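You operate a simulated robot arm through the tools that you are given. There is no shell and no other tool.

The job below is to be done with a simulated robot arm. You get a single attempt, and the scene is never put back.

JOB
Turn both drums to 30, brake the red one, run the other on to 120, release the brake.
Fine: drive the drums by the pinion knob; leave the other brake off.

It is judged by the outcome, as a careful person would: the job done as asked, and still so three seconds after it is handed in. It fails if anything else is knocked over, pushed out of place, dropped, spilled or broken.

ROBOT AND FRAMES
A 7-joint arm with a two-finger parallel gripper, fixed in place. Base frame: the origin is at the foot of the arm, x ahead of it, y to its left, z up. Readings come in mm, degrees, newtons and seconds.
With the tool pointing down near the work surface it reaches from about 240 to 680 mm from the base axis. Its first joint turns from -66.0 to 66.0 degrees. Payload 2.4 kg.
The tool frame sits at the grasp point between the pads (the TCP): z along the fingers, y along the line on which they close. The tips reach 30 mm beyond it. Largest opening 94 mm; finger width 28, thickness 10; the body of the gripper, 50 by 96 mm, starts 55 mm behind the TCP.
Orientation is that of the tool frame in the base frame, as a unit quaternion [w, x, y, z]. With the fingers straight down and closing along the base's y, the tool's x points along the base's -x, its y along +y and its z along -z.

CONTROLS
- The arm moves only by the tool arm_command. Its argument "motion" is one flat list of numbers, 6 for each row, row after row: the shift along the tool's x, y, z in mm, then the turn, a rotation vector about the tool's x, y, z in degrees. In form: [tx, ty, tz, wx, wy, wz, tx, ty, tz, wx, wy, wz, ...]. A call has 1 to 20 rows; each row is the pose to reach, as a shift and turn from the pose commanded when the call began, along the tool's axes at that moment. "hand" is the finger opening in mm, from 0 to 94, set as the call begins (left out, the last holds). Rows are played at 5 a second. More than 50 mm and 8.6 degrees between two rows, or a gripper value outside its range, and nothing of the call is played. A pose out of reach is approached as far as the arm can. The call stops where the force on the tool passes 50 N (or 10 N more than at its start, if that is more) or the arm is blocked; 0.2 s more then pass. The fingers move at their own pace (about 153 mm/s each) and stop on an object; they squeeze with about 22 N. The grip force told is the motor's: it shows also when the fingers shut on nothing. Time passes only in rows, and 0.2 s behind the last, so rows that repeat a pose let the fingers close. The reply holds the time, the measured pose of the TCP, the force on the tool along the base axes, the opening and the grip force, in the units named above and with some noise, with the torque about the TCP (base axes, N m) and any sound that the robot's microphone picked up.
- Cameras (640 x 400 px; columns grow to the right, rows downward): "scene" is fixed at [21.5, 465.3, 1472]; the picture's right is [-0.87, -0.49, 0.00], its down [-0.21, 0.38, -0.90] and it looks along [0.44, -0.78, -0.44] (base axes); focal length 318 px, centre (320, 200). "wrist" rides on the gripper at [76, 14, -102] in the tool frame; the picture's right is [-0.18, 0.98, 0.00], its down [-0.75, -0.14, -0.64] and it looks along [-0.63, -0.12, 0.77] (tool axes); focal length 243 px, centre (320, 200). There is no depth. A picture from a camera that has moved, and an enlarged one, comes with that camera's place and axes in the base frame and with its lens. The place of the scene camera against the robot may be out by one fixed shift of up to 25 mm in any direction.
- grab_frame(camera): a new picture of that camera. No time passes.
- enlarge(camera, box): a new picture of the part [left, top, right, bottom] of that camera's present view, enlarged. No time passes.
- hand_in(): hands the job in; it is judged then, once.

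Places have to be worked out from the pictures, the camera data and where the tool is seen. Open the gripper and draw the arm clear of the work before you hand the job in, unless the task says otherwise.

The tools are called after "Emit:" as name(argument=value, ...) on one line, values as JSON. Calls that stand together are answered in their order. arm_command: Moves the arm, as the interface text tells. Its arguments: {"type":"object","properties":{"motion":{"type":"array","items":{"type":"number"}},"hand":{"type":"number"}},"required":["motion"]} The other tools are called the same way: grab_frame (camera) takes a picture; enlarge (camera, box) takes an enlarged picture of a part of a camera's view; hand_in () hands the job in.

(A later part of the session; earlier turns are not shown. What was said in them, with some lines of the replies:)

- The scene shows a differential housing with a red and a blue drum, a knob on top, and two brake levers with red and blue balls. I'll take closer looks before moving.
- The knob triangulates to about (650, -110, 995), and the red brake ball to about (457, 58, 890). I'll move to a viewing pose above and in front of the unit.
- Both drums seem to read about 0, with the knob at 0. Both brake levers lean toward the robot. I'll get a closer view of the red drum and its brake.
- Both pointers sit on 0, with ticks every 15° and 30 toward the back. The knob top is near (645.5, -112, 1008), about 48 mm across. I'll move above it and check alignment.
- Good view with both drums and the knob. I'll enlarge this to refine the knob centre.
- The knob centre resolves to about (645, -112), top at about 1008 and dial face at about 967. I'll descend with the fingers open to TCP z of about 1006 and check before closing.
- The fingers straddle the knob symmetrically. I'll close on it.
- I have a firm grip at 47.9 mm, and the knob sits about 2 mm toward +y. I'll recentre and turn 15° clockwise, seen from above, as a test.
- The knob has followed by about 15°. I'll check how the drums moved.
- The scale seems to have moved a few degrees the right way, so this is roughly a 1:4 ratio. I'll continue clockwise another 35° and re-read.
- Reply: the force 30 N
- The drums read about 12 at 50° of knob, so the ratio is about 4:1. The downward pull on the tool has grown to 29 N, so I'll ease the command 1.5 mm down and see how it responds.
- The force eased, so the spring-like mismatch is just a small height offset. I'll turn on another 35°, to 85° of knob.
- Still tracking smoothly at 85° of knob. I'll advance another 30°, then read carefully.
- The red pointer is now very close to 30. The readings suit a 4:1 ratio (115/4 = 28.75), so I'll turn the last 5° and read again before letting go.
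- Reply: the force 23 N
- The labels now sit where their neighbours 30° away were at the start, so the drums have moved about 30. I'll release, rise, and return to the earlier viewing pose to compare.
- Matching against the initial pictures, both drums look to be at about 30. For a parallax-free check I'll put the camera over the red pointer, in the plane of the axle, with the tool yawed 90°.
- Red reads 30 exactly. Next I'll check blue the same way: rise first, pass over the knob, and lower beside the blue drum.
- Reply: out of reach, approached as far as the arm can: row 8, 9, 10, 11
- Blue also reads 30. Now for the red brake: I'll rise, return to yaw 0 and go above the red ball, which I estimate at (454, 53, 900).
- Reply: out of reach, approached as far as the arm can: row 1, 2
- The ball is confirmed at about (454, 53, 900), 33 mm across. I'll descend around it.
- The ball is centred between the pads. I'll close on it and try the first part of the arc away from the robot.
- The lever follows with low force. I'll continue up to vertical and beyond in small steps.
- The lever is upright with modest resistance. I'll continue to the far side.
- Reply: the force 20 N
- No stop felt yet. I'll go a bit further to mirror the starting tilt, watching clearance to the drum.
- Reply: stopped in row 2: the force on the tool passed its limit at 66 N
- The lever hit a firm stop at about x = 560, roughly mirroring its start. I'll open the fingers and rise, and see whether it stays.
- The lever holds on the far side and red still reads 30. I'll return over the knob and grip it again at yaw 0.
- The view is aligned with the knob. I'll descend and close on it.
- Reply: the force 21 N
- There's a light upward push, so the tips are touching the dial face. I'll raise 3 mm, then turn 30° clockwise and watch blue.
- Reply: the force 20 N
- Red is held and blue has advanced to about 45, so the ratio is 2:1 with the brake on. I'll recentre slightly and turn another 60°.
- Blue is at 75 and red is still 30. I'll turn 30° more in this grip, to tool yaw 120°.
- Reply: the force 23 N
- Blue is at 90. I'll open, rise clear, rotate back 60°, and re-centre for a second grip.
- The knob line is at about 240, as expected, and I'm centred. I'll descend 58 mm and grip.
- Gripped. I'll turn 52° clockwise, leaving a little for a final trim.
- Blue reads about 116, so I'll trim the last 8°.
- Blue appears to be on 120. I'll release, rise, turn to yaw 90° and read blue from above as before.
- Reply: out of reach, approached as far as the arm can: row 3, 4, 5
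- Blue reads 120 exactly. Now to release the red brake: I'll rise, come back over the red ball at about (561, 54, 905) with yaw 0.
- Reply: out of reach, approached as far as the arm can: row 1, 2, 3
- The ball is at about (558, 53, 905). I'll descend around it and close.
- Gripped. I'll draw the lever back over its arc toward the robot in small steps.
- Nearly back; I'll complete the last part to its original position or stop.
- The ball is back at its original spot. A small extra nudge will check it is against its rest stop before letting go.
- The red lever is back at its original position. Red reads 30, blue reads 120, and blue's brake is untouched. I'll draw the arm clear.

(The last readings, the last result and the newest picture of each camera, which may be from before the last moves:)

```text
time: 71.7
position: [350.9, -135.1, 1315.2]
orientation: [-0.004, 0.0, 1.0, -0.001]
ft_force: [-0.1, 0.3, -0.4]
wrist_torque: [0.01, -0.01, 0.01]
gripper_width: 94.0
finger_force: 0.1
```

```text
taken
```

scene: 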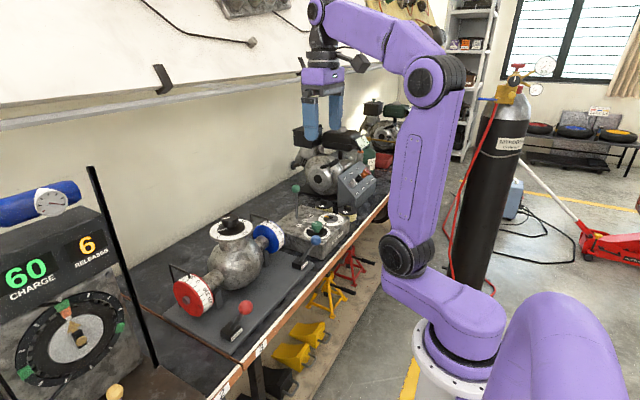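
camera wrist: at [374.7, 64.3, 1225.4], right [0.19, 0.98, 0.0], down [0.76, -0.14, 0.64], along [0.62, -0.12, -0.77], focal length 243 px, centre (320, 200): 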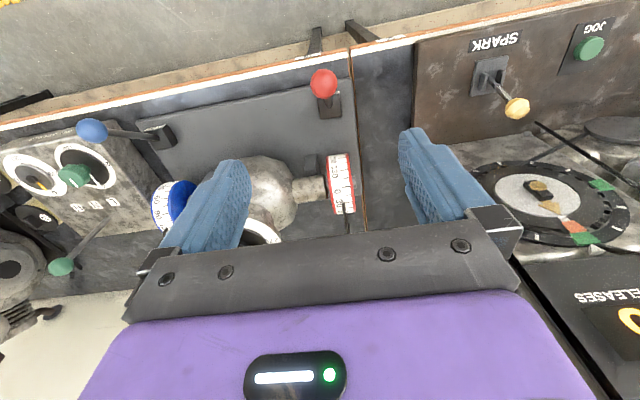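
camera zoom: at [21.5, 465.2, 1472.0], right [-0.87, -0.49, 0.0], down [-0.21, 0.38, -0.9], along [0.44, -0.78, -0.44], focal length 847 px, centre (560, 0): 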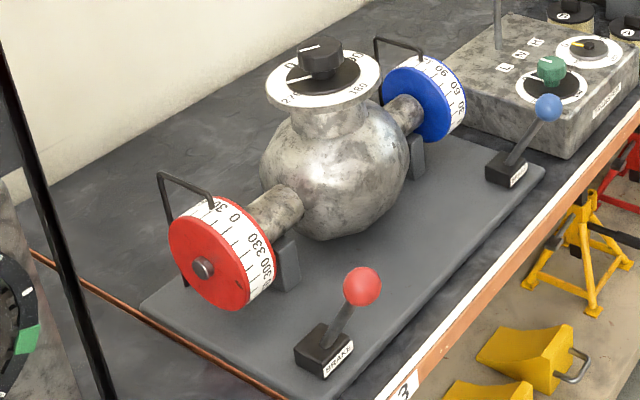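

The latest pictures show red at 30, blue at 120, both brake levers in their off position and nothing else moved. The gripper is open and the arm is clear, so I'm handing in.

Emit:
hand_in()

```text
The job is handed in.
```

The job is done and handed in. In the last pictures the red drum reads 30, the blue drum reads 120, and both brakes are off.

- **Both to 30:** I turned the pinion knob clockwise by 120° and checked each drum from above. Both pointers sat on the 30 tick.
- **Red brake:** I pushed the lever away from the robot until it stopped. It held, and red stayed at 30 while I worked the knob.
- **Blue to 120:** I turned the knob another 180° over two grips. Checked from above, blue read 120.
- **Brake release:** I pulled the red lever back to where it started. Both drums kept their readings afterwards.

I drove the drums only with the knob and did not touch the blue brake. While re-gripping the knob, the fingertips pressed lightly on the dial face (about 17–19 N), and I raised them before turning. Nothing else looks moved or knocked over. The gripper is open and the arm is clear of the bench.
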